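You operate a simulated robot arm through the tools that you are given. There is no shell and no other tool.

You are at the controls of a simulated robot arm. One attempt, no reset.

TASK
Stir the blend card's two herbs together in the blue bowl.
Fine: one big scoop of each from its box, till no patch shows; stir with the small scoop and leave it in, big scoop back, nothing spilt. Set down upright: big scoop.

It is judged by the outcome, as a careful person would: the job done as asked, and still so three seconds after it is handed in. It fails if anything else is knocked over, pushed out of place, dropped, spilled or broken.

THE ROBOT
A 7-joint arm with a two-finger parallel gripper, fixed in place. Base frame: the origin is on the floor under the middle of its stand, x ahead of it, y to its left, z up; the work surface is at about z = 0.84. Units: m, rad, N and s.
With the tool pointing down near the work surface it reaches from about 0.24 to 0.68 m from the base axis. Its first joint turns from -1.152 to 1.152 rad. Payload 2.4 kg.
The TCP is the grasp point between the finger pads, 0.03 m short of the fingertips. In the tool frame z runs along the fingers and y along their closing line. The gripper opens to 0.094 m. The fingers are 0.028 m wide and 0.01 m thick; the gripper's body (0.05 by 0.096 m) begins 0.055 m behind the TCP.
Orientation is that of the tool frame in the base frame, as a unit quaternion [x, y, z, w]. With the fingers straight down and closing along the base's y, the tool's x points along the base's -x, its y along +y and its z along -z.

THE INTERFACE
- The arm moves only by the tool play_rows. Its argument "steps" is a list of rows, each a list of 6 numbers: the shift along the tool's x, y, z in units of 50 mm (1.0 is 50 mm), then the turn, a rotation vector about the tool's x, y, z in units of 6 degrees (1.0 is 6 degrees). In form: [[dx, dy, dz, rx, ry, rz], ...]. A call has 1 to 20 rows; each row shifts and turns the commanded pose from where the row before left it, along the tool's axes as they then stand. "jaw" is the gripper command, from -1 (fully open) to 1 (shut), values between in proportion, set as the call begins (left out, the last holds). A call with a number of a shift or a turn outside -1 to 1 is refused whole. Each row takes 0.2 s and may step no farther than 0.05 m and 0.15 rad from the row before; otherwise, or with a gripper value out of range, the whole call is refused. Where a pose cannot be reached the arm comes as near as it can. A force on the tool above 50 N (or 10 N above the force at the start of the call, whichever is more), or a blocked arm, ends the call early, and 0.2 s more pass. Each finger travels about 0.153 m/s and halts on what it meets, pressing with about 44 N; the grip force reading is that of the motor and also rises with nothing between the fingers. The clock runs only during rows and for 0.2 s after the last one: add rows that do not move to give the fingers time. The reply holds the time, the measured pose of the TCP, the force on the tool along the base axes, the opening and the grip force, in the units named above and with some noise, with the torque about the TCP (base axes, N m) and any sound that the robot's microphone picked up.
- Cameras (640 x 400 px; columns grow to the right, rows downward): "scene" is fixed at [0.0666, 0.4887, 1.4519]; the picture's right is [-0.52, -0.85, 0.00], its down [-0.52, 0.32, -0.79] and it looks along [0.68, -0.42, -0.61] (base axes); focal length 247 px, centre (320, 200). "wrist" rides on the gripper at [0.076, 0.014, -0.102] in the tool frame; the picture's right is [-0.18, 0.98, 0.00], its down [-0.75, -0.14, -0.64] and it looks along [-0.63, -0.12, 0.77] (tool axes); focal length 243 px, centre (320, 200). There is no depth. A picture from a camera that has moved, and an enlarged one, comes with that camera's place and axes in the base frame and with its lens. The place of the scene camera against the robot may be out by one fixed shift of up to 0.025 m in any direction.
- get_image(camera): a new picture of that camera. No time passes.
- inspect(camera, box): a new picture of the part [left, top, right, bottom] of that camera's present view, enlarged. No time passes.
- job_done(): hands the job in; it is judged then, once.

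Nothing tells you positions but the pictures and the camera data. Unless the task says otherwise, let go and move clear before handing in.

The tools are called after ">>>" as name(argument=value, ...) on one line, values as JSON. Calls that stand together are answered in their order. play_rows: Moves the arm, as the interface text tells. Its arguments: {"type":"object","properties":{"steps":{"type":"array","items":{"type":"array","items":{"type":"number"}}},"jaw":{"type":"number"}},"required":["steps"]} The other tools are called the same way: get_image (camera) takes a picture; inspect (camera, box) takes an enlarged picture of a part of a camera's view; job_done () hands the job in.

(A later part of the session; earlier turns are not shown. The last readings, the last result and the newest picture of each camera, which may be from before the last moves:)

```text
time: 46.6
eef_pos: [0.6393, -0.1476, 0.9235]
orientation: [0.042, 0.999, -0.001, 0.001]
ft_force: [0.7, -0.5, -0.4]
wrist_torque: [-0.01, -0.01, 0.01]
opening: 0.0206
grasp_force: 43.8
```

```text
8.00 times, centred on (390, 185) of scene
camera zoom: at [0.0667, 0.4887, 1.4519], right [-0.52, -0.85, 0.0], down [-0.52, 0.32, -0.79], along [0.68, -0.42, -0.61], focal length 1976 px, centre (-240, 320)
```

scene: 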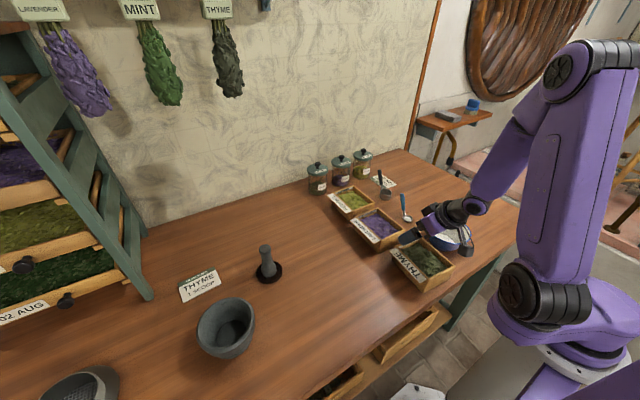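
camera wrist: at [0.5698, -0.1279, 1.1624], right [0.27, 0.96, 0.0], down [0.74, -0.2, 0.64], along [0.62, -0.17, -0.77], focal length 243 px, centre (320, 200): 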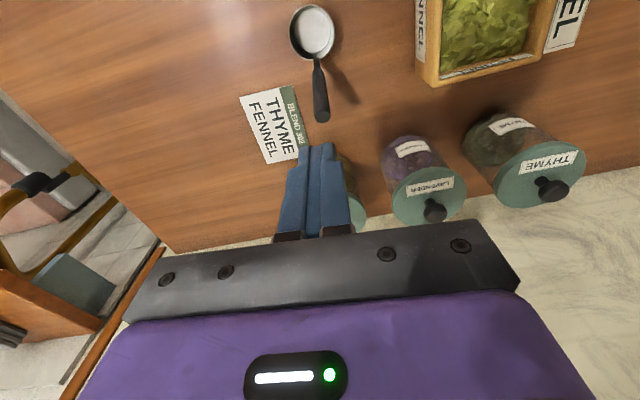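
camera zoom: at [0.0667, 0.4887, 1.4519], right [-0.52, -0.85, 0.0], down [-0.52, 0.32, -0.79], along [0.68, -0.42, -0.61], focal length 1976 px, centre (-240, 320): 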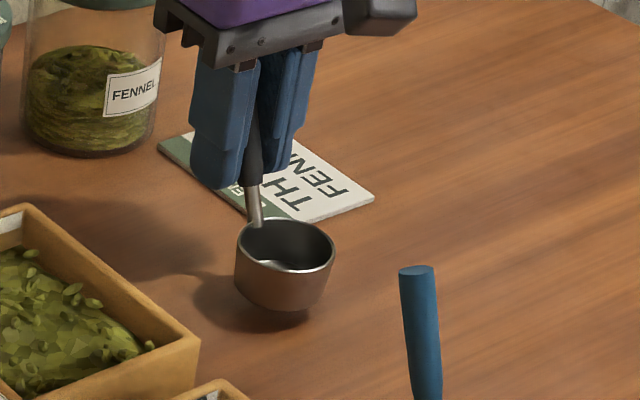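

The scoop now lifts level and the grip is firm. I'll raise it slowly and check again.

>>> play_rows(steps=[[0, 0, -0.1, 0, 0, 0], [0, 0, -0.2, 0, 0, 0], [0, 0, -0.3, 0, 0, 0], [0, 0, -0.3, 0, 0, 0], [0, 0, -0.3, 0, 0, 0], [0, 0, -0.3, 0, 0, 0], [0, 0, -0.2, 0, 0, 0], [0, 0, -0.1, 0, 0, 0], [0, 0, 0, 0, 0, 0]])

>>> get_image(camera="wrist")

>>> inspect(camera="scene", box=[350, 120, 430, 200])

```text
time: 48.6
eef_pos: [0.6406, -0.1473, 1.0121]
orientation: [0.042, 0.999, 0.0, 0.001]
ft_force: [0.1, 0.1, -1.0]
wrist_torque: [-0.01, -0.02, -0.01]
opening: 0.0205
grasp_force: 43.9
```

```text
taken
camera wrist: at [0.5647, -0.1254, 1.1155], right [0.27, 0.96, 0.0], down [0.74, -0.2, 0.64], along [0.62, -0.17, -0.77], focal length 243 px, centre (320, 200)
```

wrist: 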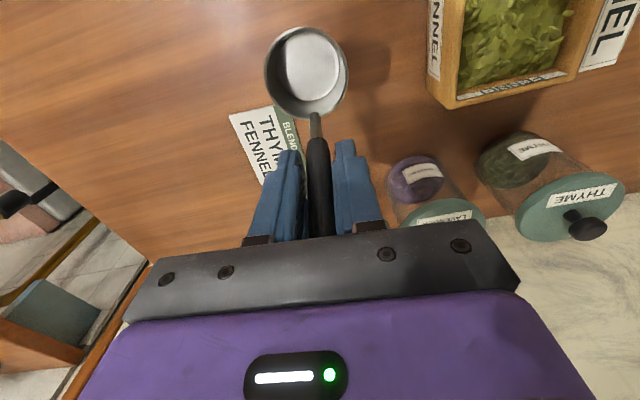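

```text
5.00 times, centred on (390, 160) of scene
camera zoom: at [0.0667, 0.4887, 1.4519], right [-0.52, -0.85, 0.0], down [-0.52, 0.32, -0.79], along [0.68, -0.42, -0.61], focal length 1235 px, centre (-30, 400)
```

zoom: 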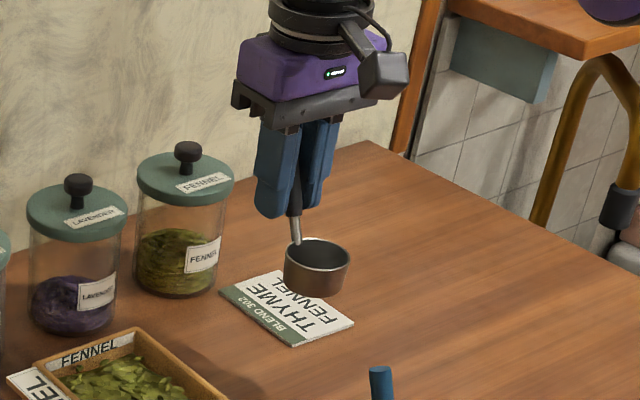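

The scoop hangs level and steady. I'll carry it over the fennel box, staying high.

>>> play_rows(steps=[[0.02, 0.15, -0.1, 0, 0, 0], [0.04, 0.3, -0.1, 0, 0, 0], [0.053, 0.4, -0.1, 0, 0, 0], [0.053, 0.45, -0.06, 0, 0, 0], [0.06, 0.45, 0, 0, 0, 0], [0.06, 0.45, 0, 0, 0, 0], [0.06, 0.45, 0, 0, 0, 0], [0.05, 0.35, 0, 0, 0, 0], [0.03, 0.18, 0, 0, 0, 0], [0, 0, 0, 0, 0, 0]])

>>> get_image(camera="wrist")

>>> inspect(camera="scene", box=[300, 120, 420, 220])

```text
time: 50.8
eef_pos: [0.6302, 0.0134, 1.0295]
orientation: [0.043, 0.999, -0.002, 0.001]
ft_force: [-0.6, 0.0, -0.7]
wrist_torque: [-0.01, -0.04, 0.03]
opening: 0.0204
grasp_force: 43.5
```

```text
taken
camera wrist: at [0.5567, 0.0353, 1.1328], right [0.27, 0.96, 0.0], down [0.74, -0.2, 0.64], along [0.62, -0.17, -0.77], focal length 243 px, centre (320, 200)
```

wrist: 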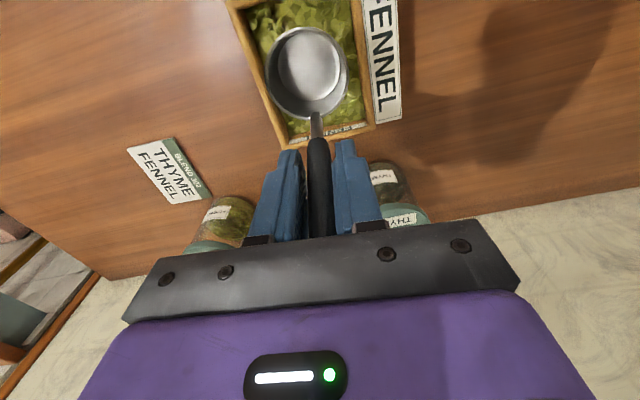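

```text
4.00 times, centred on (360, 170) of scene
camera zoom: at [0.0666, 0.4887, 1.4519], right [-0.52, -0.85, 0.0], down [-0.52, 0.32, -0.79], along [0.68, -0.42, -0.61], focal length 988 px, centre (160, 320)
```

zoom: 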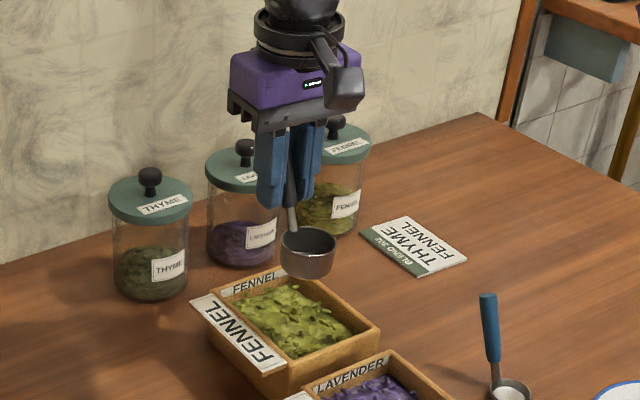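

The cup is over the fennel box. I'll tilt it forward about 30° so the lip leads, then lower it toward the herb.

>>> play_rows(steps=[[-0.1, 0, 0, 0, -0.6, 0], [0, 0, 0, 0, -1, 0], [0, 0, 0, 0, -1, 0], [0, 0, 0, 0, -1, 0], [0, 0, 0, 0, -1, 0], [0, 0, 0, 0, -0.4, 0], [0.1, 0, 0.17, 0, 0, 0], [0.13, 0, 0.225, 0, 0, 0], [0.13, 0, 0.225, 0, 0, 0], [0, 0, 0, 0, 0, 0]])

>>> get_image(camera="wrist")

>>> inspect(camera="scene", box=[300, 120, 420, 220])

```text
time: 53.0
eef_pos: [0.6373, 0.0121, 0.9955]
orientation: [0.041, 0.965, -0.012, 0.259]
ft_force: [0.3, -0.2, -0.4]
wrist_torque: [-0.01, 0.0, 0.02]
opening: 0.0204
grasp_force: 43.7
```

```text
taken
camera wrist: at [0.5209, 0.0375, 1.0457], right [0.24, 0.97, 0.09], down [0.32, -0.17, 0.93], along [0.92, -0.2, -0.35], focal length 243 px, centre (320, 200)
```

wrist: 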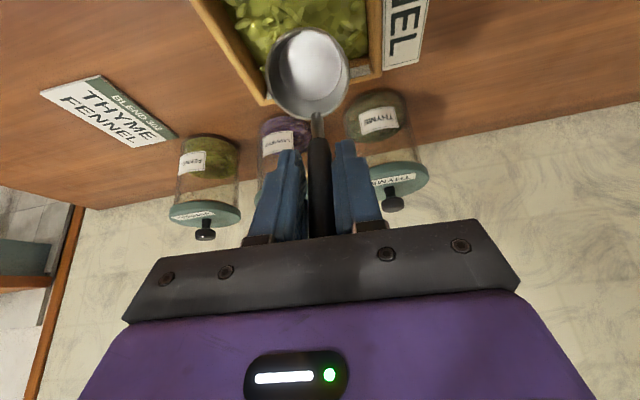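

```text
4.00 times, centred on (360, 170) of scene
camera zoom: at [0.0667, 0.4887, 1.4519], right [-0.52, -0.85, 0.0], down [-0.52, 0.32, -0.79], along [0.68, -0.42, -0.61], focal length 988 px, centre (160, 320)
```

zoom: 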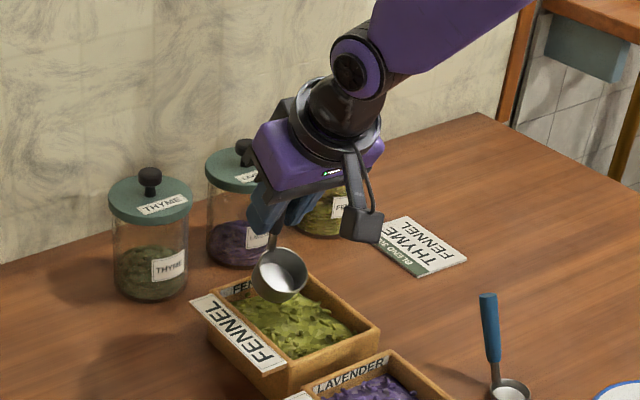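

>>> play_rows(steps=[[0.115, 0, 0.135, 0, 0, 0], [0.115, 0, 0.135, 0, 0, 0], [0.115, 0, 0.135, 0, 0, 0], [0.115, 0, 0.135, 0, 0, 0], [0.115, 0, 0.135, 0, 0, 0], [0, 0, 0, 0, 0, 0]])

>>> inspect(camera="wrist", box=[200, 0, 440, 160])

>>> inspect(camera="scene", box=[320, 150, 420, 220])

```text
time: 54.4
eef_pos: [0.6284, 0.0136, 0.9518]
orientation: [0.042, 0.965, -0.013, 0.259]
ft_force: [0.1, -0.3, 0.0]
wrist_torque: [0.02, 0.0, 0.0]
opening: 0.0209
grasp_force: 43.8
```

```text
2.50 times, centred on (320, 80) of wrist
camera zoom: at [0.5123, 0.0383, 1.002], right [0.24, 0.97, 0.09], down [0.32, -0.17, 0.93], along [0.92, -0.2, -0.35], focal length 606 px, centre (320, 500)
```

zoom: 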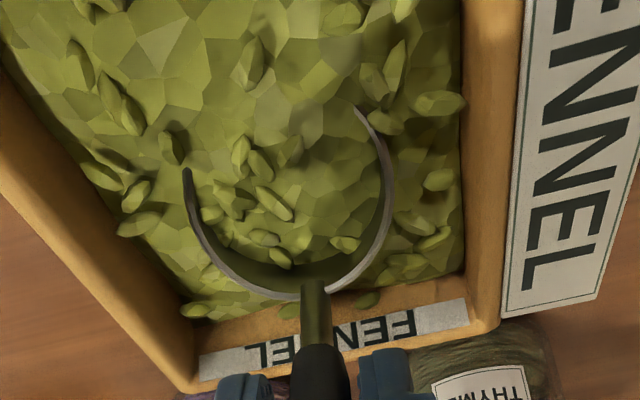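

```text
5.71 times, centred on (370, 185) of scene
camera zoom: at [0.0667, 0.4887, 1.4519], right [-0.52, -0.85, 0.0], down [-0.52, 0.32, -0.79], along [0.68, -0.42, -0.61], focal length 1411 px, centre (34, 286)
```

zoom: 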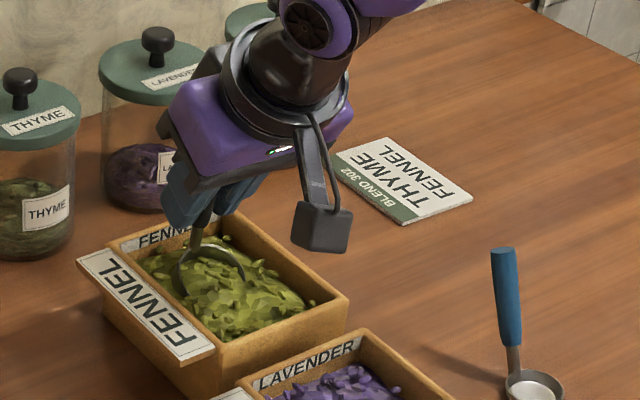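

The herb offers no resistance and the lip is below its surface. I'll sweep forward while levelling the cup inside the box.

>>> play_rows(steps=[[0.14, 0, -0.08, 0, 0, 0], [0.04, 0, 0.097, 0, 1, 0], [0.03, 0, 0.1, 0, 1, 0], [0.018, 0, 0.103, 0, 1, 0], [0.008, 0, 0.105, 0, 1, 0], [-0.003, 0, 0.105, 0, 1, 0], [0, 0, 0, 0, 0, 0]])

>>> inspect(camera="wrist", box=[200, 0, 440, 160])

>>> inspect(camera="scene", box=[320, 150, 420, 220])

```text
time: 56.0
eef_pos: [0.6231, 0.0129, 0.925]
orientation: [0.042, 0.999, 0.0, 0.0]
ft_force: [0.4, -0.5, -0.4]
wrist_torque: [0.03, -0.02, -0.01]
opening: 0.0205
grasp_force: 43.8
```

```text
2.50 times, centred on (320, 80) of wrist
camera zoom: at [0.549, 0.035, 1.0278], right [0.27, 0.96, 0.0], down [0.74, -0.2, 0.64], along [0.62, -0.17, -0.77], focal length 606 px, centre (320, 500)
```

zoom: 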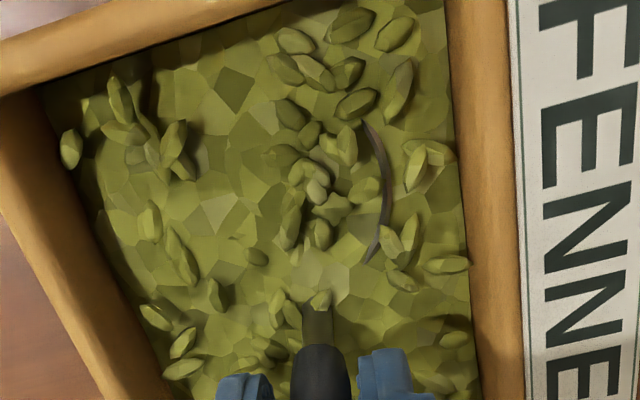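

```text
5.71 times, centred on (370, 185) of scene
camera zoom: at [0.0667, 0.4887, 1.4519], right [-0.52, -0.85, 0.0], down [-0.52, 0.32, -0.79], along [0.68, -0.42, -0.61], focal length 1411 px, centre (34, 286)
```

zoom: 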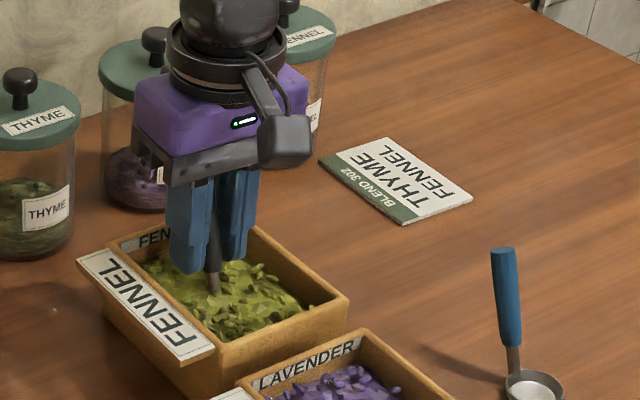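

The cup is submerged and level. I'll press 3 mm deeper, then lift slowly straight up.

>>> play_rows(steps=[[0, 0, 0.06, 0, 0, 0], [0, 0, 0, 0, 0, 0], [0, 0, -0.1, 0, 0, 0], [0, 0, -0.2, 0, 0, 0], [0, 0, -0.3, 0, 0, 0], [0, 0, -0.3, 0, 0, 0], [0, 0, -0.3, 0, 0, 0], [0, 0, -0.3, 0, 0, 0], [0, 0, -0.3, 0, 0, 0], [0, 0, -0.2, 0, 0, 0], [0, 0, -0.1, 0, 0, 0], [0, 0, 0, 0, 0, 0]])

>>> get_image(camera="wrist")

>>> inspect(camera="wrist", box=[200, 0, 440, 160])

>>> inspect(camera="scene", box=[320, 130, 420, 220])

```text
time: 58.6
eef_pos: [0.6235, 0.0141, 1.0266]
orientation: [0.042, 0.999, -0.001, 0.001]
ft_force: [0.3, 0.0, -1.3]
wrist_torque: [0.0, 0.0, 0.0]
opening: 0.0203
grasp_force: 44.2
```

```text
taken
camera wrist: at [0.5486, 0.0351, 1.1296], right [0.27, 0.96, 0.0], down [0.74, -0.2, 0.64], along [0.62, -0.17, -0.77], focal length 243 px, centre (320, 200)
```

wrist: 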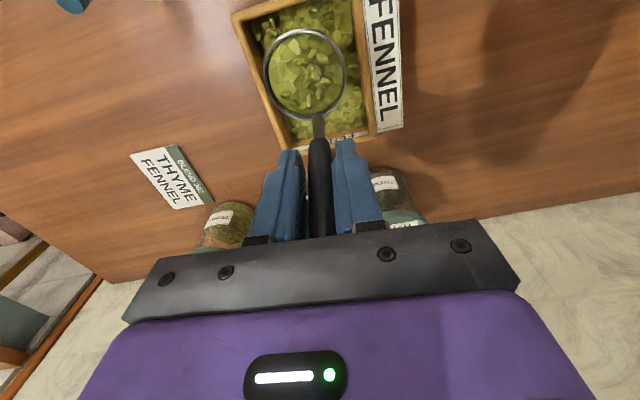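

```text
2.50 times, centred on (320, 80) of wrist
camera zoom: at [0.5486, 0.0351, 1.1296], right [0.27, 0.96, 0.0], down [0.74, -0.2, 0.64], along [0.62, -0.17, -0.77], focal length 606 px, centre (320, 500)
```

zoom: 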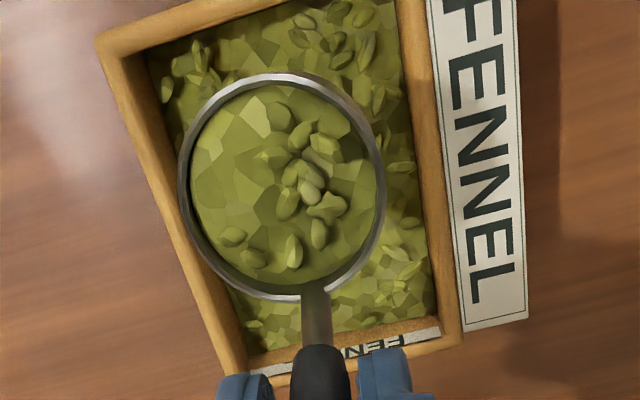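

```text
4.44 times, centred on (370, 175) of scene
camera zoom: at [0.0667, 0.4887, 1.4519], right [-0.52, -0.85, 0.0], down [-0.52, 0.32, -0.79], along [0.68, -0.42, -0.61], focal length 1098 px, centre (98, 311)
```

zoom: 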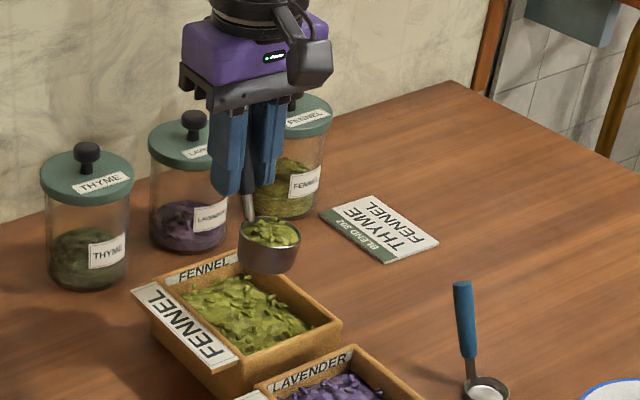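

The cup is filled with fennel and nothing was dropped. Now I'll carry it level and smoothly to just above the bowl's right side for pouring.

>>> play_rows(steps=[[0.13, -0.106, -0.09, 0, 0, 0], [0.26, -0.211, -0.09, 0, 0, 0], [0.347, -0.282, -0.09, 0, 0, 0], [0.434, -0.352, 0, 0, 0, 0], [0.434, -0.352, 0, 0, 0, 0], [0.434, -0.352, 0, 0, 0, 0], [0.434, -0.352, 0, 0, 0, 0], [0.434, -0.352, 0, 0, 0, 0], [0.434, -0.352, 0, 0, 0, 0], [0.434, -0.352, 0, 0, 0, 0], [0.434, -0.352, 0, 0, 0, 0], [0.347, -0.282, 0, 0, 0, 0], [0.26, -0.211, 0, 0, 0, 0], [0.13, -0.106, 0, 0, 0, 0], [0, 0, 0, 0, 0, 0]])

>>> get_image(camera="wrist")

>>> inspect(camera="scene", box=[360, 120, 520, 280])

```text
time: 61.8
eef_pos: [0.3606, -0.1652, 1.0406]
orientation: [0.042, 0.999, 0.001, 0.0]
ft_force: [-0.8, 0.2, -0.9]
wrist_torque: [0.04, -0.03, 0.01]
opening: 0.0203
grasp_force: 44.1
```

```text
taken
camera wrist: at [0.2855, -0.1436, 1.1434], right [0.27, 0.96, 0.0], down [0.74, -0.2, 0.64], along [0.62, -0.17, -0.77], focal length 243 px, centre (320, 200)
```

wrist: 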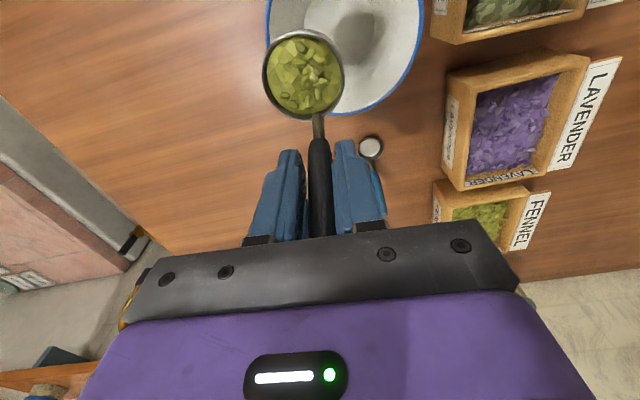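

```text
2.50 times, centred on (440, 200) of scene
camera zoom: at [0.0666, 0.4887, 1.4519], right [-0.52, -0.85, 0.0], down [-0.52, 0.32, -0.79], along [0.68, -0.42, -0.61], focal length 617 px, centre (20, 200)
```

zoom: 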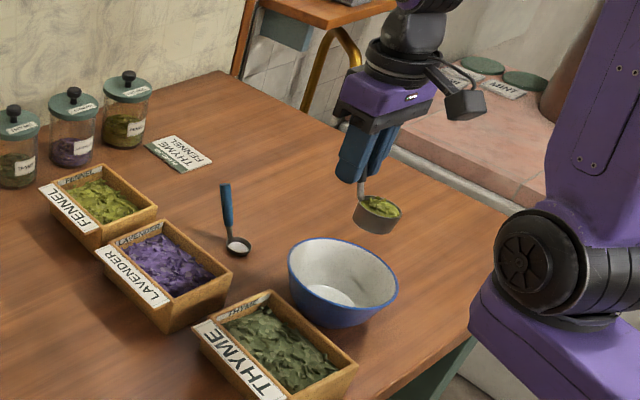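

The cup is above the bowl's right half and still full. I'll lower it a little and begin rolling it over the bowl in stages.

>>> play_rows(steps=[[0, -0.02, 0.2, 0, 0, 0], [0, -0.02, 0.25, 0, 0, 0], [0, 0, 0.2, 0, 0, 0], [0, 0, 0, -0.5, 0, 0], [0, 0, 0, -1, 0, 0], [0, 0, 0, -1, 0, 0], [0, 0, 0, -1, 0, 0], [0, 0, 0, -1, 0, 0], [0, 0, 0, -0.5, 0, 0], [0, 0, 0, 0, 0, 0]])

>>> get_image(camera="wrist")

>>> inspect(camera="scene", box=[360, 120, 520, 280])

```text
time: 64.0
eef_pos: [0.3593, -0.1663, 1.0081]
orientation: [0.041, 0.965, 0.259, 0.012]
ft_force: [-0.7, -0.7, 0.0]
wrist_torque: [-0.03, -0.03, 0.02]
opening: 0.0203
grasp_force: 44.1
```

```text
taken
camera wrist: at [0.2805, -0.1982, 1.1041], right [0.26, 0.83, 0.49], down [0.71, -0.51, 0.49], along [0.65, 0.23, -0.72], focal length 243 px, centre (320, 200)
```

wrist: 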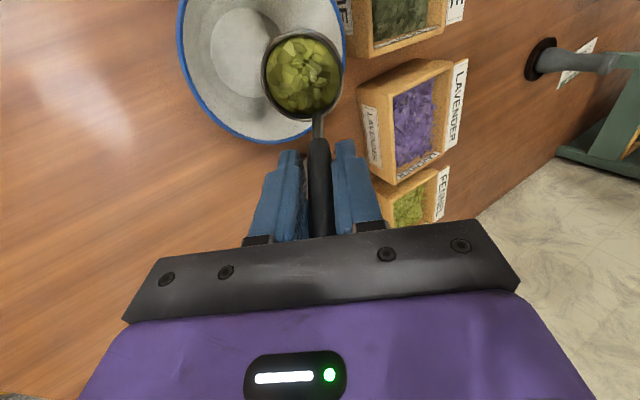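

```text
2.50 times, centred on (440, 200) of scene
camera zoom: at [0.0667, 0.4887, 1.4519], right [-0.52, -0.85, 0.0], down [-0.52, 0.32, -0.79], along [0.68, -0.42, -0.61], focal length 617 px, centre (20, 200)
```

zoom: 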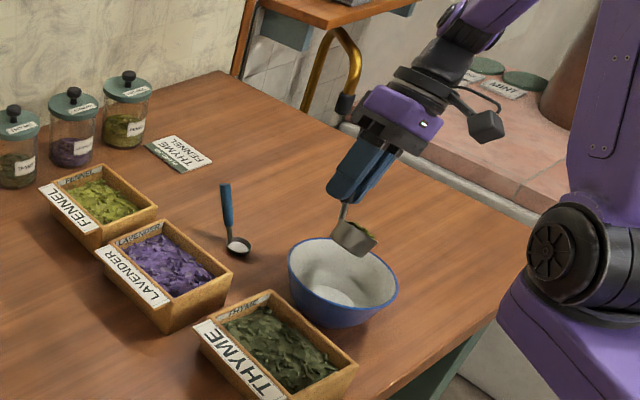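

At 30° of roll the load is still in the cup, which is centred over the bowl. I'll lower it slightly and continue the roll to about 66°.

>>> play_rows(steps=[[0, -0.12, 0.2, 0, 0, 0], [0, -0.12, 0.2, -0.5, 0, 0], [0, 0, 0, -1, 0, 0], [0, 0, 0, -1, 0, 0], [0, 0, 0, -1, 0, 0], [0, 0, 0, -1, 0, 0], [0, 0, 0, -1, 0, 0], [0, 0, 0, -0.5, 0, 0], [0, 0, 0, 0, 0, 0]])

>>> get_image(camera="wrist")

>>> inspect(camera="scene", box=[360, 120, 520, 280])

```text
time: 66.0
eef_pos: [0.359, -0.1669, 0.9838]
orientation: [0.037, 0.837, 0.545, 0.024]
ft_force: [0.3, 0.8, -0.9]
wrist_torque: [-0.05, -0.02, 0.0]
opening: 0.02
grasp_force: 43.9
```

```text
taken
camera wrist: at [0.2765, -0.2478, 1.0393], right [0.22, 0.38, 0.9], down [0.7, -0.71, 0.13], along [0.69, 0.6, -0.42], focal length 243 px, centre (320, 200)
```

wrist: 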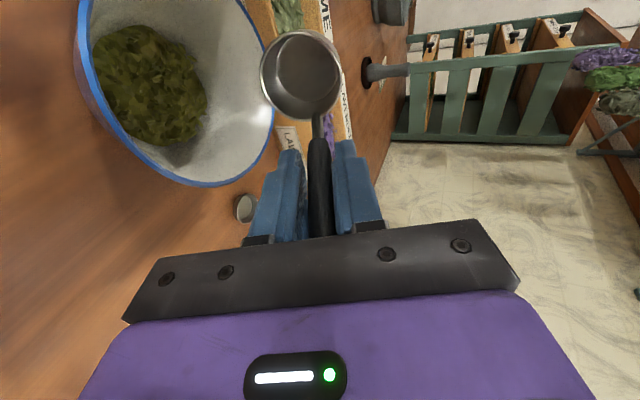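

```text
2.50 times, centred on (440, 200) of scene
camera zoom: at [0.0667, 0.4887, 1.4519], right [-0.52, -0.85, 0.0], down [-0.52, 0.32, -0.79], along [0.68, -0.42, -0.61], focal length 617 px, centre (20, 200)
```

zoom: 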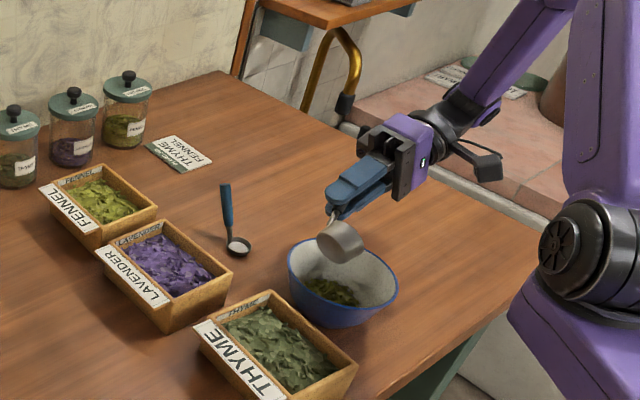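

The fennel is in the bowl and the cup looks empty. I'll zoom in to check for leftovers or spills before rolling back.

>>> inspect(camera="wrist", box=[60, 0, 360, 190])

>>> inspect(camera="scene", box=[410, 200, 490, 260])

```text
2.11 times, centred on (210, 95) of wrist
camera zoom: at [0.2765, -0.2478, 1.0393], right [0.22, 0.38, 0.9], down [0.7, -0.71, 0.13], along [0.69, 0.6, -0.42], focal length 511 px, centre (552, 421)
```

zoom: 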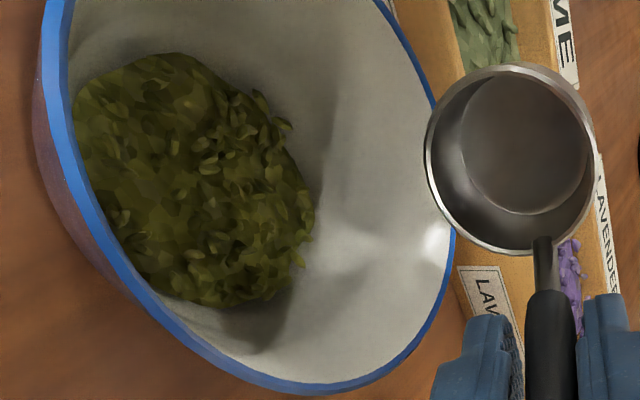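

```text
6.67 times, centred on (450, 230) of scene
camera zoom: at [0.0667, 0.4887, 1.4519], right [-0.52, -0.85, 0.0], down [-0.52, 0.32, -0.79], along [0.68, -0.42, -0.61], focal length 1646 px, centre (-547, 0)
```

zoom: 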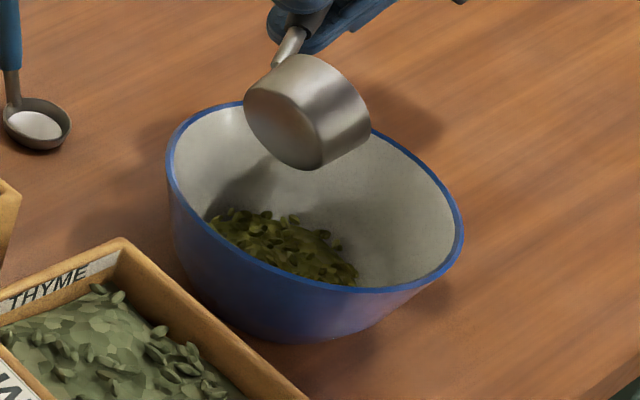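

Clean pour: the cup is empty and nothing is outside the bowl. I'll raise, roll back to level and carry the scoop to the thyme box.

>>> play_rows(steps=[[0, 0.2, -0.09, 0, 0, 0], [0, 0.4, -0.18, 0, 0, 0], [0, 0.25, -0.1, 0.6, 0, 0], [0, 0, 0, 1, 0, 0], [0, 0, 0, 1, 0, 0], [0, 0, 0, 1, 0, 0], [0, 0, 0, 1, 0, 0], [0, 0, 0, 1, 0, 0], [0, 0, 0, 1, 0, 0], [0, 0, 0, 1, 0, 0], [0, 0, 0, 1, 0, 0], [0, 0, 0, 1, 0, 0], [0, 0, 0, 1, 0, 0], [0, 0, 0, 0.4, 0, 0], [0, 0, 0, 0, 0, 0]])

```text
time: 69.2
eef_pos: [0.3594, -0.167, 1.0311]
orientation: [0.043, 0.999, -0.001, 0.001]
ft_force: [0.0, 0.5, -0.7]
wrist_torque: [0.02, -0.01, -0.01]
opening: 0.0198
grasp_force: 43.9
```

>>> play_rows(steps=[[0.044, 0.136, -0.04, 0, 0, 0], [0.089, 0.271, -0.04, 0, 0, 0], [0.133, 0.407, 0, 0, 0, 0], [0.148, 0.452, 0, 0, 0, 0], [0.148, 0.452, 0, 0, 0, 0], [0.148, 0.452, 0, 0, 0, 0], [0.148, 0.452, 0, 0, 0, 0], [0.133, 0.407, 0, 0, 0, 0], [0.089, 0.271, 0, 0, 0, 0], [0.044, 0.136, 0, 0, 0, 0], [0, 0, 0, 0, -1, 0], [0, 0, 0, 0, -1, 0], [0, 0, 0, 0, -1, 0], [0, 0, 0, 0, -0.33, 0], [0, 0, 0, 0, 0, 0]])

>>> get_image(camera="wrist")

>>> inspect(camera="scene", box=[360, 180, 480, 300])

```text
time: 72.4
eef_pos: [0.3183, 0.0091, 1.0352]
orientation: [0.042, 0.984, -0.008, 0.174]
ft_force: [-0.7, 0.2, 0.4]
wrist_torque: [0.01, 0.0, -0.03]
opening: 0.0203
grasp_force: 44.5
```

```text
taken
camera wrist: at [0.2133, 0.0332, 1.1053], right [0.26, 0.96, 0.06], down [0.47, -0.18, 0.86], along [0.84, -0.19, -0.5], focal length 243 px, centre (320, 200)
```

wrist: 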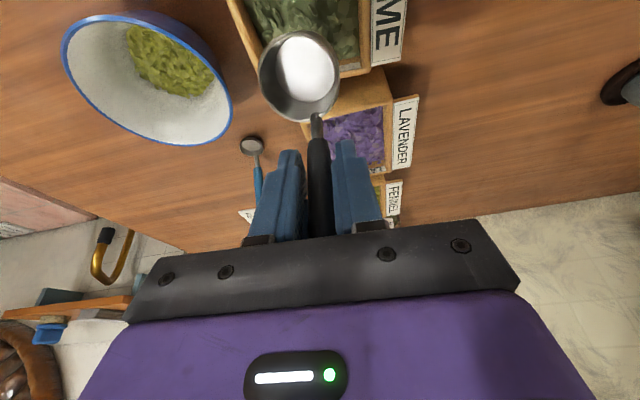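

```text
3.33 times, centred on (420, 240) of scene
camera zoom: at [0.0666, 0.4887, 1.4519], right [-0.52, -0.85, 0.0], down [-0.52, 0.32, -0.79], along [0.68, -0.42, -0.61], focal length 823 px, centre (-13, 67)
```

zoom: 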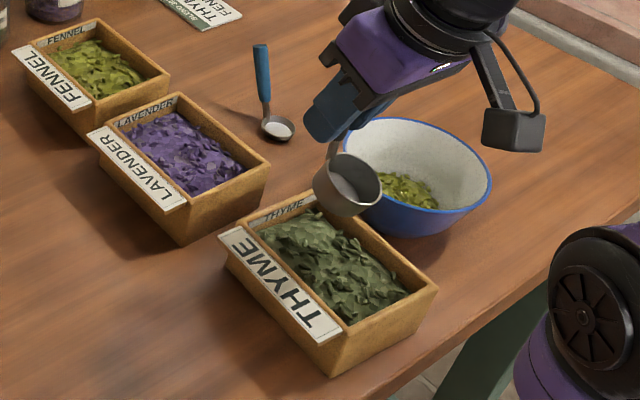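

>>> play_rows(steps=[[0.05, 0, 0.13, 0, 0, 0], [0.086, 0, 0.236, 0, 0, 0], [0.086, 0, 0.236, 0, 0, 0], [0.086, 0, 0.236, 0, 0, 0], [0, 0, 0, 0, 0, 0]])

>>> inspect(camera="wrist", box=[200, 0, 440, 160])

>>> inspect(camera="scene", box=[360, 180, 480, 300])

```text
time: 73.6
eef_pos: [0.3187, 0.0087, 0.9897]
orientation: [0.042, 0.984, -0.008, 0.173]
ft_force: [0.5, -0.2, -0.5]
wrist_torque: [-0.01, 0.01, 0.01]
opening: 0.0201
grasp_force: 44.6
```

```text
2.50 times, centred on (320, 80) of wrist
camera zoom: at [0.213, 0.0332, 1.0602], right [0.26, 0.96, 0.06], down [0.47, -0.18, 0.86], along [0.84, -0.19, -0.5], focal length 606 px, centre (320, 500)
```

zoom: 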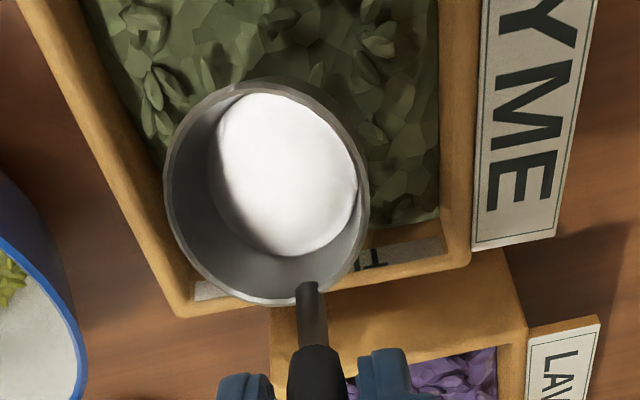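

```text
3.33 times, centred on (420, 240) of scene
camera zoom: at [0.0667, 0.4887, 1.4519], right [-0.52, -0.85, 0.0], down [-0.52, 0.32, -0.79], along [0.68, -0.42, -0.61], focal length 823 px, centre (-13, 67)
```

zoom: 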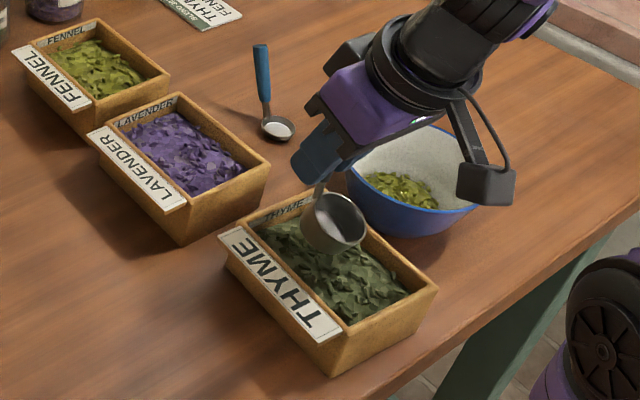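

The cup is entering the thyme box with clearance on all sides. I'll finish the plunge, sweep and level, as with the fennel.

>>> play_rows(steps=[[0.073, 0.015, 0.2, 0, 0, 0], [0.073, 0.015, 0.2, 0, 0, 0], [0.073, 0.015, 0.2, 0, 0, 0], [0.073, 0.015, 0.2, 0, 0, 0], [0, 0, 0, 0, 0, 0], [0.066, 0, 0.116, 0, 1, 0], [0.053, 0, 0.123, 0, 1, 0], [0.04, 0, 0.128, 0, 1, 0], [0.01, 0, 0.044, 0, 0.33, 0], [0, 0, 0, 0, 0, 0]])

>>> inspect(camera="wrist", box=[200, 0, 440, 160])

>>> inspect(camera="scene", box=[360, 180, 480, 300])

```text
time: 75.8
eef_pos: [0.317, 0.0181, 0.9309]
orientation: [0.042, 0.998, 0.009, 0.054]
ft_force: [-0.3, -0.7, -0.3]
wrist_torque: [0.0, 0.0, -0.01]
opening: 0.0202
grasp_force: 44.0
out of reach, approached as far as the arm can: row 7
```

```text
2.50 times, centred on (320, 80) of wrist
camera zoom: at [0.2321, 0.0379, 1.0259], right [0.26, 0.96, 0.04], down [0.67, -0.21, 0.71], along [0.7, -0.16, -0.7], focal length 606 px, centre (320, 500)
```

zoom: 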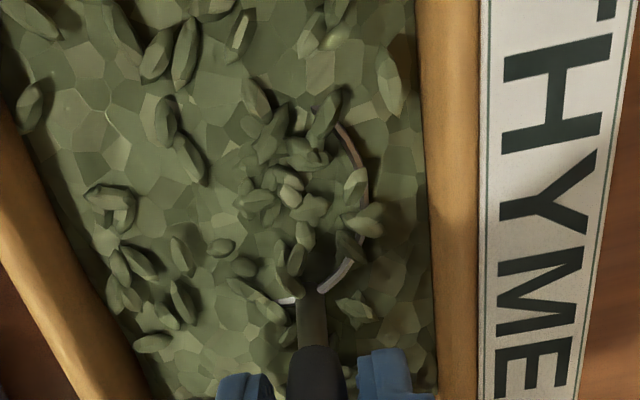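

```text
3.33 times, centred on (420, 240) of scene
camera zoom: at [0.0667, 0.4887, 1.4519], right [-0.52, -0.85, 0.0], down [-0.52, 0.32, -0.79], along [0.68, -0.42, -0.61], focal length 823 px, centre (-13, 67)
```

zoom: 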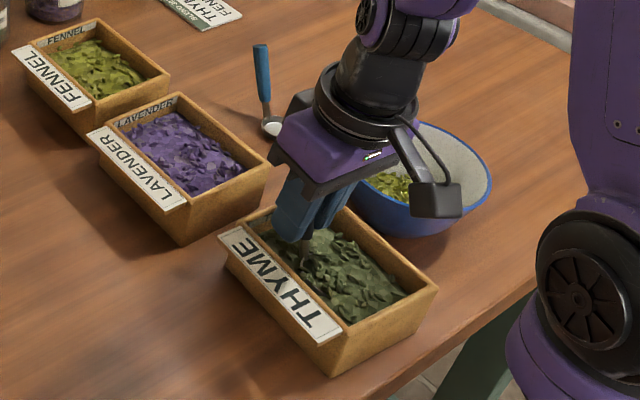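

One row was slightly clipped by reach, leaving a 6° forward tilt. I'll finish levelling inside the box and press down a little.

>>> play_rows(steps=[[-0.05, -0.06, 0.03, 0.1, 0.5, 0], [-0.05, -0.06, 0.03, 0.1, 0.5, 0], [0, 0, 0.08, 0, 0, 0], [0, 0, 0, 0, 0, 0]])

>>> inspect(camera="wrist", box=[200, 0, 440, 160])

```text
time: 76.8
eef_pos: [0.321, 0.0098, 0.9237]
orientation: [0.041, 0.999, -0.002, -0.014]
ft_force: [0.1, -0.3, -0.2]
wrist_torque: [-0.04, -0.01, -0.01]
opening: 0.0202
grasp_force: 43.7
```

```text
2.50 times, centred on (320, 80) of wrist
camera zoom: at [0.2491, 0.0316, 1.0276], right [0.26, 0.96, -0.01], down [0.76, -0.2, 0.62], along [0.6, -0.17, -0.78], focal length 606 px, centre (320, 500)
```

zoom: 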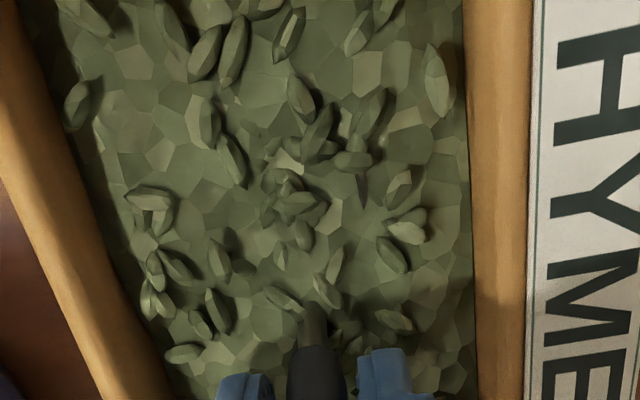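

Fully submerged. Lifting slowly straight up now.

>>> play_rows(steps=[[0, 0, 0, 0, -0.27, 0], [0, 0, -0.1, 0, 0, 0], [0, 0, -0.2, 0, 0, 0], [0, 0, -0.3, 0, 0, 0], [0, 0, -0.3, 0, 0, 0], [0, 0, -0.3, 0, 0, 0], [0, 0, -0.3, 0, 0, 0], [0, 0, -0.3, 0, 0, 0], [0, 0, -0.3, 0, 0, 0], [0, 0, -0.2, 0, 0, 0], [0, 0, -0.1, 0, 0, 0], [0, 0, 0, 0, 0, 0]])

>>> get_image(camera="wrist")

>>> inspect(camera="scene", box=[360, 160, 480, 300])

```text
time: 79.4
eef_pos: [0.3208, 0.0106, 1.0436]
orientation: [0.041, 0.999, -0.003, 0.0]
ft_force: [-0.7, 0.7, -1.2]
wrist_torque: [-0.01, -0.03, 0.0]
opening: 0.0201
grasp_force: 44.2
```

```text
taken
camera wrist: at [0.2465, 0.0322, 1.1461], right [0.26, 0.96, 0.0], down [0.74, -0.2, 0.64], along [0.62, -0.17, -0.76], focal length 243 px, centre (320, 200)
```

wrist: 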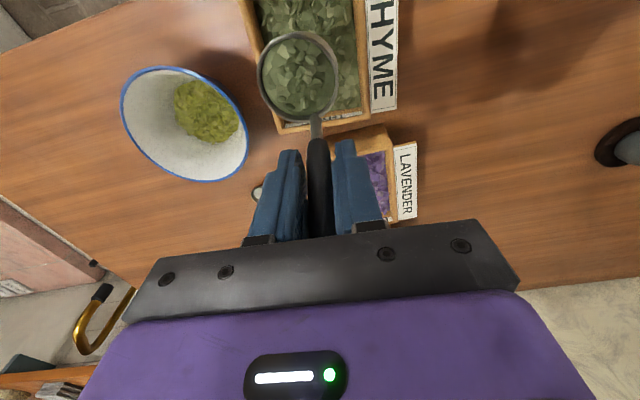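

```text
2.86 times, centred on (420, 230) of scene
camera zoom: at [0.0666, 0.4887, 1.4519], right [-0.52, -0.85, 0.0], down [-0.52, 0.32, -0.79], along [0.68, -0.42, -0.61], focal length 706 px, centre (34, 114)
```

zoom: 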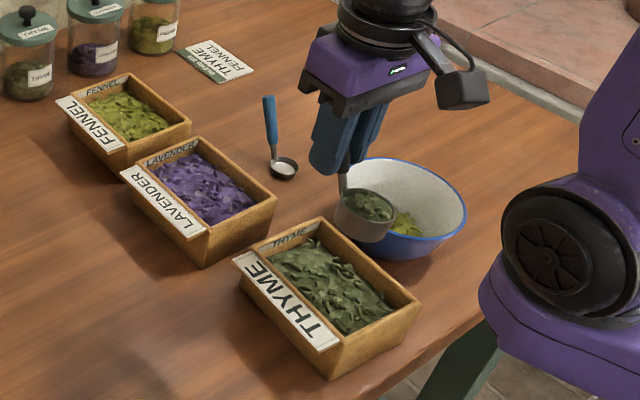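

The cup is full of thyme. I'll carry it back over the bowl and pour with the same roll that worked before.

>>> play_rows(steps=[[-0.042, -0.137, 0.04, 0, 0, 0], [-0.085, -0.274, 0.04, 0, 0, 0], [-0.127, -0.411, 0.04, 0, 0, 0], [-0.141, -0.457, 0.04, 0, 0, 0], [-0.141, -0.457, 0, 0, 0, 0], [-0.141, -0.457, 0, 0, 0, 0], [-0.141, -0.457, 0, 0, 0, 0], [-0.127, -0.411, 0, 0, 0, 0], [-0.085, -0.274, 0, 0, 0, 0], [-0.042, -0.137, 0, 0, 0, 0], [0, 0, 0.2, 0, 0, 0], [0, 0, 0.25, 0, 0, 0], [0, 0, 0.1, 0, 0, 0], [0, 0, 0, 0, 0, 0]])

>>> get_image(camera="wrist")

>>> inspect(camera="scene", box=[360, 120, 520, 280])

```text
time: 82.4
eef_pos: [0.3598, -0.1677, 1.0085]
orientation: [0.04, 0.999, -0.002, 0.0]
ft_force: [-0.2, 0.3, -0.1]
wrist_torque: [-0.02, 0.0, 0.0]
opening: 0.0204
grasp_force: 44.1
```

```text
taken
camera wrist: at [0.2853, -0.1459, 1.1109], right [0.26, 0.96, 0.0], down [0.74, -0.2, 0.64], along [0.62, -0.17, -0.76], focal length 243 px, centre (320, 200)
```

wrist: 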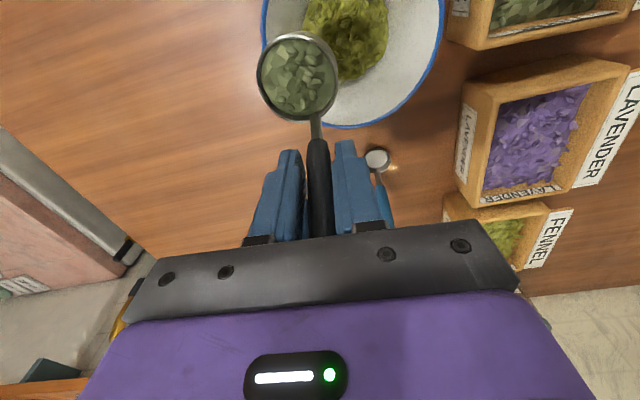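

```text
2.50 times, centred on (440, 200) of scene
camera zoom: at [0.0667, 0.4887, 1.4519], right [-0.52, -0.85, 0.0], down [-0.52, 0.32, -0.79], along [0.68, -0.42, -0.61], focal length 617 px, centre (20, 200)
```

zoom: 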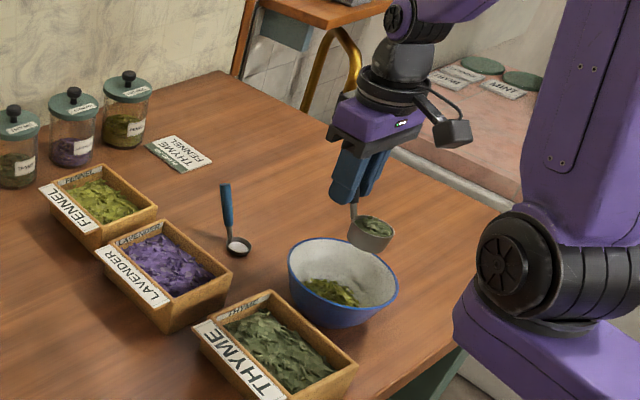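

>>> play_rows(steps=[[0, 0, 0, -0.5, 0, 0], [0, 0, 0, -1, 0, 0], [0, 0, 0, -1, 0, 0], [0, 0, 0, -1, 0, 0], [0, 0, 0, -1, 0, 0], [0, 0, 0, -0.5, 0, 0], [0, -0.12, 0.2, 0, 0, 0], [0, -0.12, 0.2, -0.5, 0, 0], [0, 0, 0, -1, 0, 0], [0, 0, 0, -1, 0, 0], [0, 0, 0, -1, 0, 0], [0, 0, 0, -1, 0, 0], [0, 0, 0, -1, 0, 0], [0, 0, 0, -0.5, 0, 0], [0, 0, 0, 0, 0, 0]])

>>> inspect(camera="wrist", box=[60, 0, 360, 190])

>>> inspect(camera="scene", box=[380, 180, 500, 280])

```text
time: 85.6
eef_pos: [0.3597, -0.1679, 0.9862]
orientation: [0.033, 0.839, 0.543, 0.025]
ft_force: [0.7, -0.1, -1.0]
wrist_torque: [-0.01, 0.0, -0.03]
opening: 0.0203
grasp_force: 43.4
```

```text
2.11 times, centred on (210, 95) of wrist
camera zoom: at [0.2769, -0.2483, 1.0406], right [0.21, 0.39, 0.9], down [0.7, -0.7, 0.14], along [0.68, 0.6, -0.42], focal length 511 px, centre (552, 421)
```

zoom: 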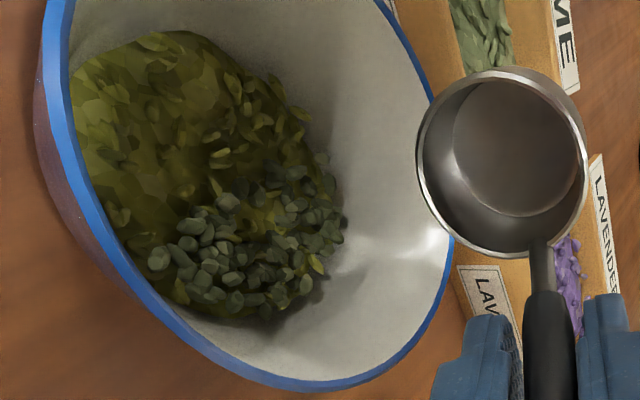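

```text
4.00 times, centred on (440, 230) of scene
camera zoom: at [0.0667, 0.4887, 1.4519], right [-0.52, -0.85, 0.0], down [-0.52, 0.32, -0.79], along [0.68, -0.42, -0.61], focal length 988 px, centre (-160, 80)
```

zoom: 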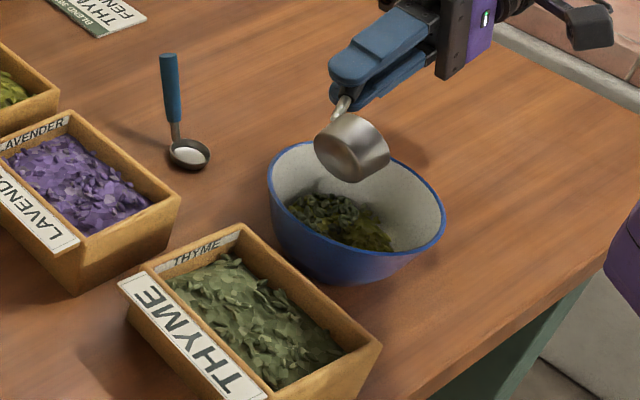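

Both herbs are in the bowl and the cup is empty. I'll raise, roll back, and take the big scoop back to its original spot.

>>> play_rows(steps=[[0, 0.2, -0.09, 0, 0, 0], [0, 0.4, -0.18, 0, 0, 0], [0, 0.25, -0.1, 0.6, 0, 0], [0, 0, 0, 1, 0, 0], [0, 0, 0, 1, 0, 0], [0, 0, 0, 1, 0, 0], [0, 0, 0, 1, 0, 0], [0, 0, 0, 1, 0, 0], [0, 0, 0, 1, 0, 0], [0, 0, 0, 1, 0, 0], [0, 0, 0, 1, 0, 0], [0, 0, 0, 1, 0, 0], [0, 0, 0, 1, 0, 0], [0, 0, 0, 0.4, 0, 0], [0, 0, -0.2, 0, 0, 0], [0, 0, -0.3, 0, 0, 0], [0, 0, 0, 0, 0, 0]])

>>> inspect(camera="scene", box=[380, 140, 500, 280])

>>> get_image(camera="wrist")

```text
time: 89.2
eef_pos: [0.3597, -0.1666, 1.0571]
orientation: [0.041, 0.999, -0.002, 0.001]
ft_force: [-0.4, -0.9, -0.9]
wrist_torque: [0.0, -0.03, -0.02]
opening: 0.0201
grasp_force: 44.0
```

```text
2.86 times, centred on (440, 210) of scene
camera zoom: at [0.0666, 0.4887, 1.4519], right [-0.52, -0.85, 0.0], down [-0.52, 0.32, -0.79], along [0.68, -0.42, -0.61], focal length 706 px, centre (-23, 171)
```

zoom: 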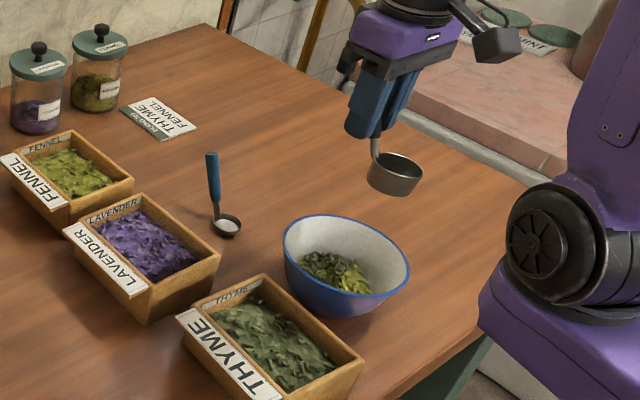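

```text
taken
camera wrist: at [0.2849, -0.1456, 1.1596], right [0.26, 0.96, 0.0], down [0.74, -0.2, 0.64], along [0.62, -0.17, -0.76], focal length 243 px, centre (320, 200)
```

wrist: 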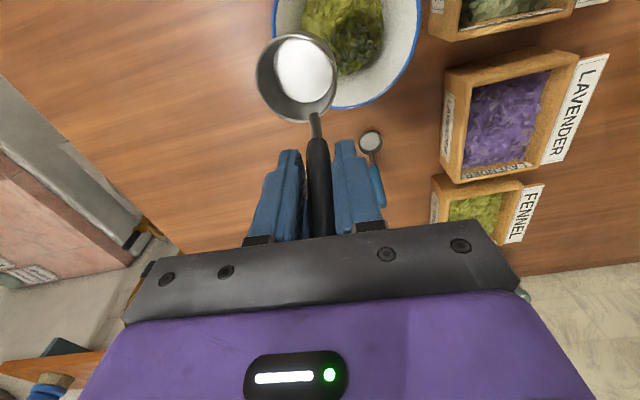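

>>> inspect(camera="wrist", box=[220, 20, 400, 240])

>>> inspect(camera="scene", box=[440, 150, 500, 210])

```text
1.82 times, centred on (310, 130) of wrist
camera zoom: at [0.2849, -0.1456, 1.1596], right [0.26, 0.96, 0.0], down [0.74, -0.2, 0.64], along [0.62, -0.17, -0.76], focal length 441 px, centre (338, 327)
```

zoom: 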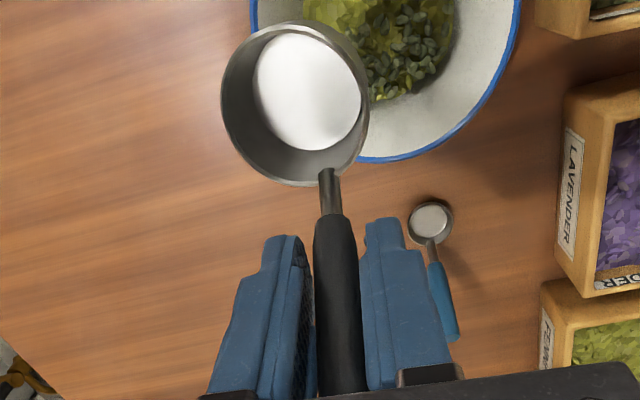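

```text
6.67 times, centred on (470, 180) of scene
camera zoom: at [0.0666, 0.4887, 1.4519], right [-0.52, -0.85, 0.0], down [-0.52, 0.32, -0.79], along [0.68, -0.42, -0.61], focal length 1646 px, centre (-680, 333)
```

zoom: 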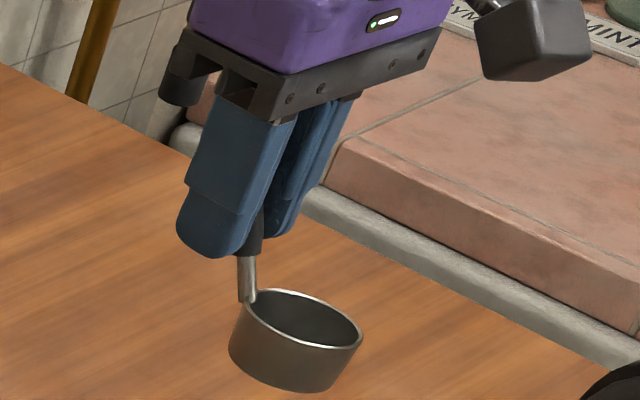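

The cup is empty, but the scoop twisted about 14° around its handle in the grip. I'll carry it back and undo that twist with the wrist before setting it down level.

>>> play_rows(steps=[[-0.133, 0.02, 0, 0, 0, 0], [-0.267, 0.041, 0, 0, 0, 0], [-0.356, 0.054, 0, 0, 0, 0], [-0.444, 0.068, 0, 0, 0, 0], [-0.444, 0.068, 0, 0, 0, 0], [-0.444, 0.068, 0, 0, 0, 0], [-0.444, 0.068, 0, 0, 0, 0], [-0.444, 0.068, 0, 0, 0, 0], [-0.444, 0.068, 0, 0, 0, 0], [-0.444, 0.068, 0, 0, 0, 0], [-0.444, 0.068, 0, 0, 0, 0], [-0.444, 0.068, 0, 0, 0, 0], [-0.356, 0.054, 0, 0, 0, 0], [-0.267, 0.041, 0, 0, 0, 0], [-0.133, 0.02, 0, 0, 0, 0], [0, 0, 0, 0, 0, 0]])

>>> play_rows(steps=[[0, 0, 0, 0.31, 0, 0.69], [0, 0, 0, 0.31, 0, 0.69], [0, 0, 0, 0.31, 0, 0.69], [0, 0, 0, 0, 0, 0]])

>>> get_image(camera="wrist")

>>> inspect(camera="scene", box=[350, 120, 430, 200])

```text
time: 92.6
eef_pos: [0.6374, -0.1478, 1.0576]
orientation: [0.041, 0.999, -0.002, 0.001]
ft_force: [-0.5, -0.4, -0.2]
wrist_torque: [-0.02, -0.01, 0.01]
opening: 0.0202
grasp_force: 44.2
```

```text
time: 93.6
eef_pos: [0.6376, -0.1473, 1.0568]
orientation: [0.149, 0.987, -0.052, -0.001]
ft_force: [0.2, 1.0, -0.6]
wrist_torque: [0.02, -0.02, 0.01]
opening: 0.0199
grasp_force: 43.8
```

```text
taken
camera wrist: at [0.5712, -0.1006, 1.1573], right [0.47, 0.88, -0.1], down [0.69, -0.29, 0.66], along [0.56, -0.38, -0.74], focal length 243 px, centre (320, 200)
```

wrist: 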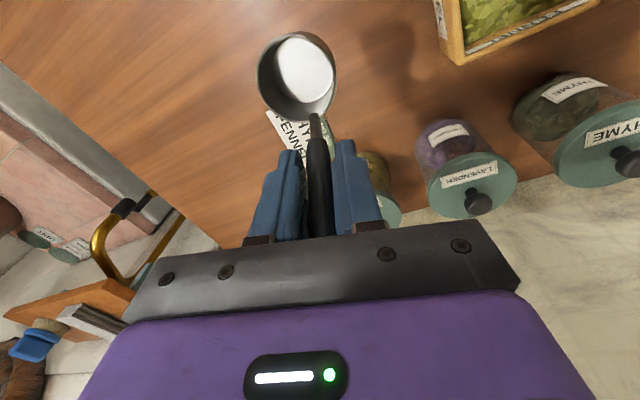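

```text
5.00 times, centred on (390, 160) of scene
camera zoom: at [0.0667, 0.4887, 1.4519], right [-0.52, -0.85, 0.0], down [-0.52, 0.32, -0.79], along [0.68, -0.42, -0.61], focal length 1235 px, centre (-30, 400)
```

zoom: 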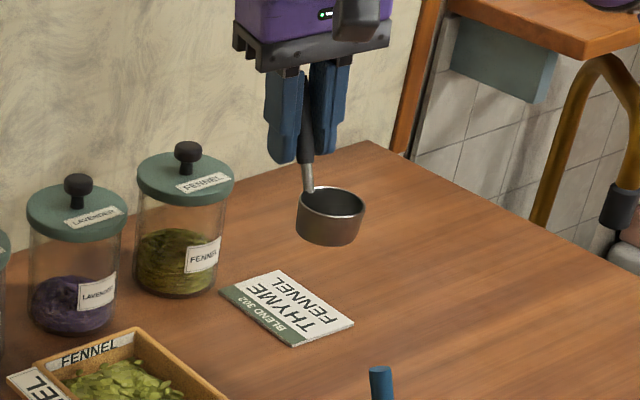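

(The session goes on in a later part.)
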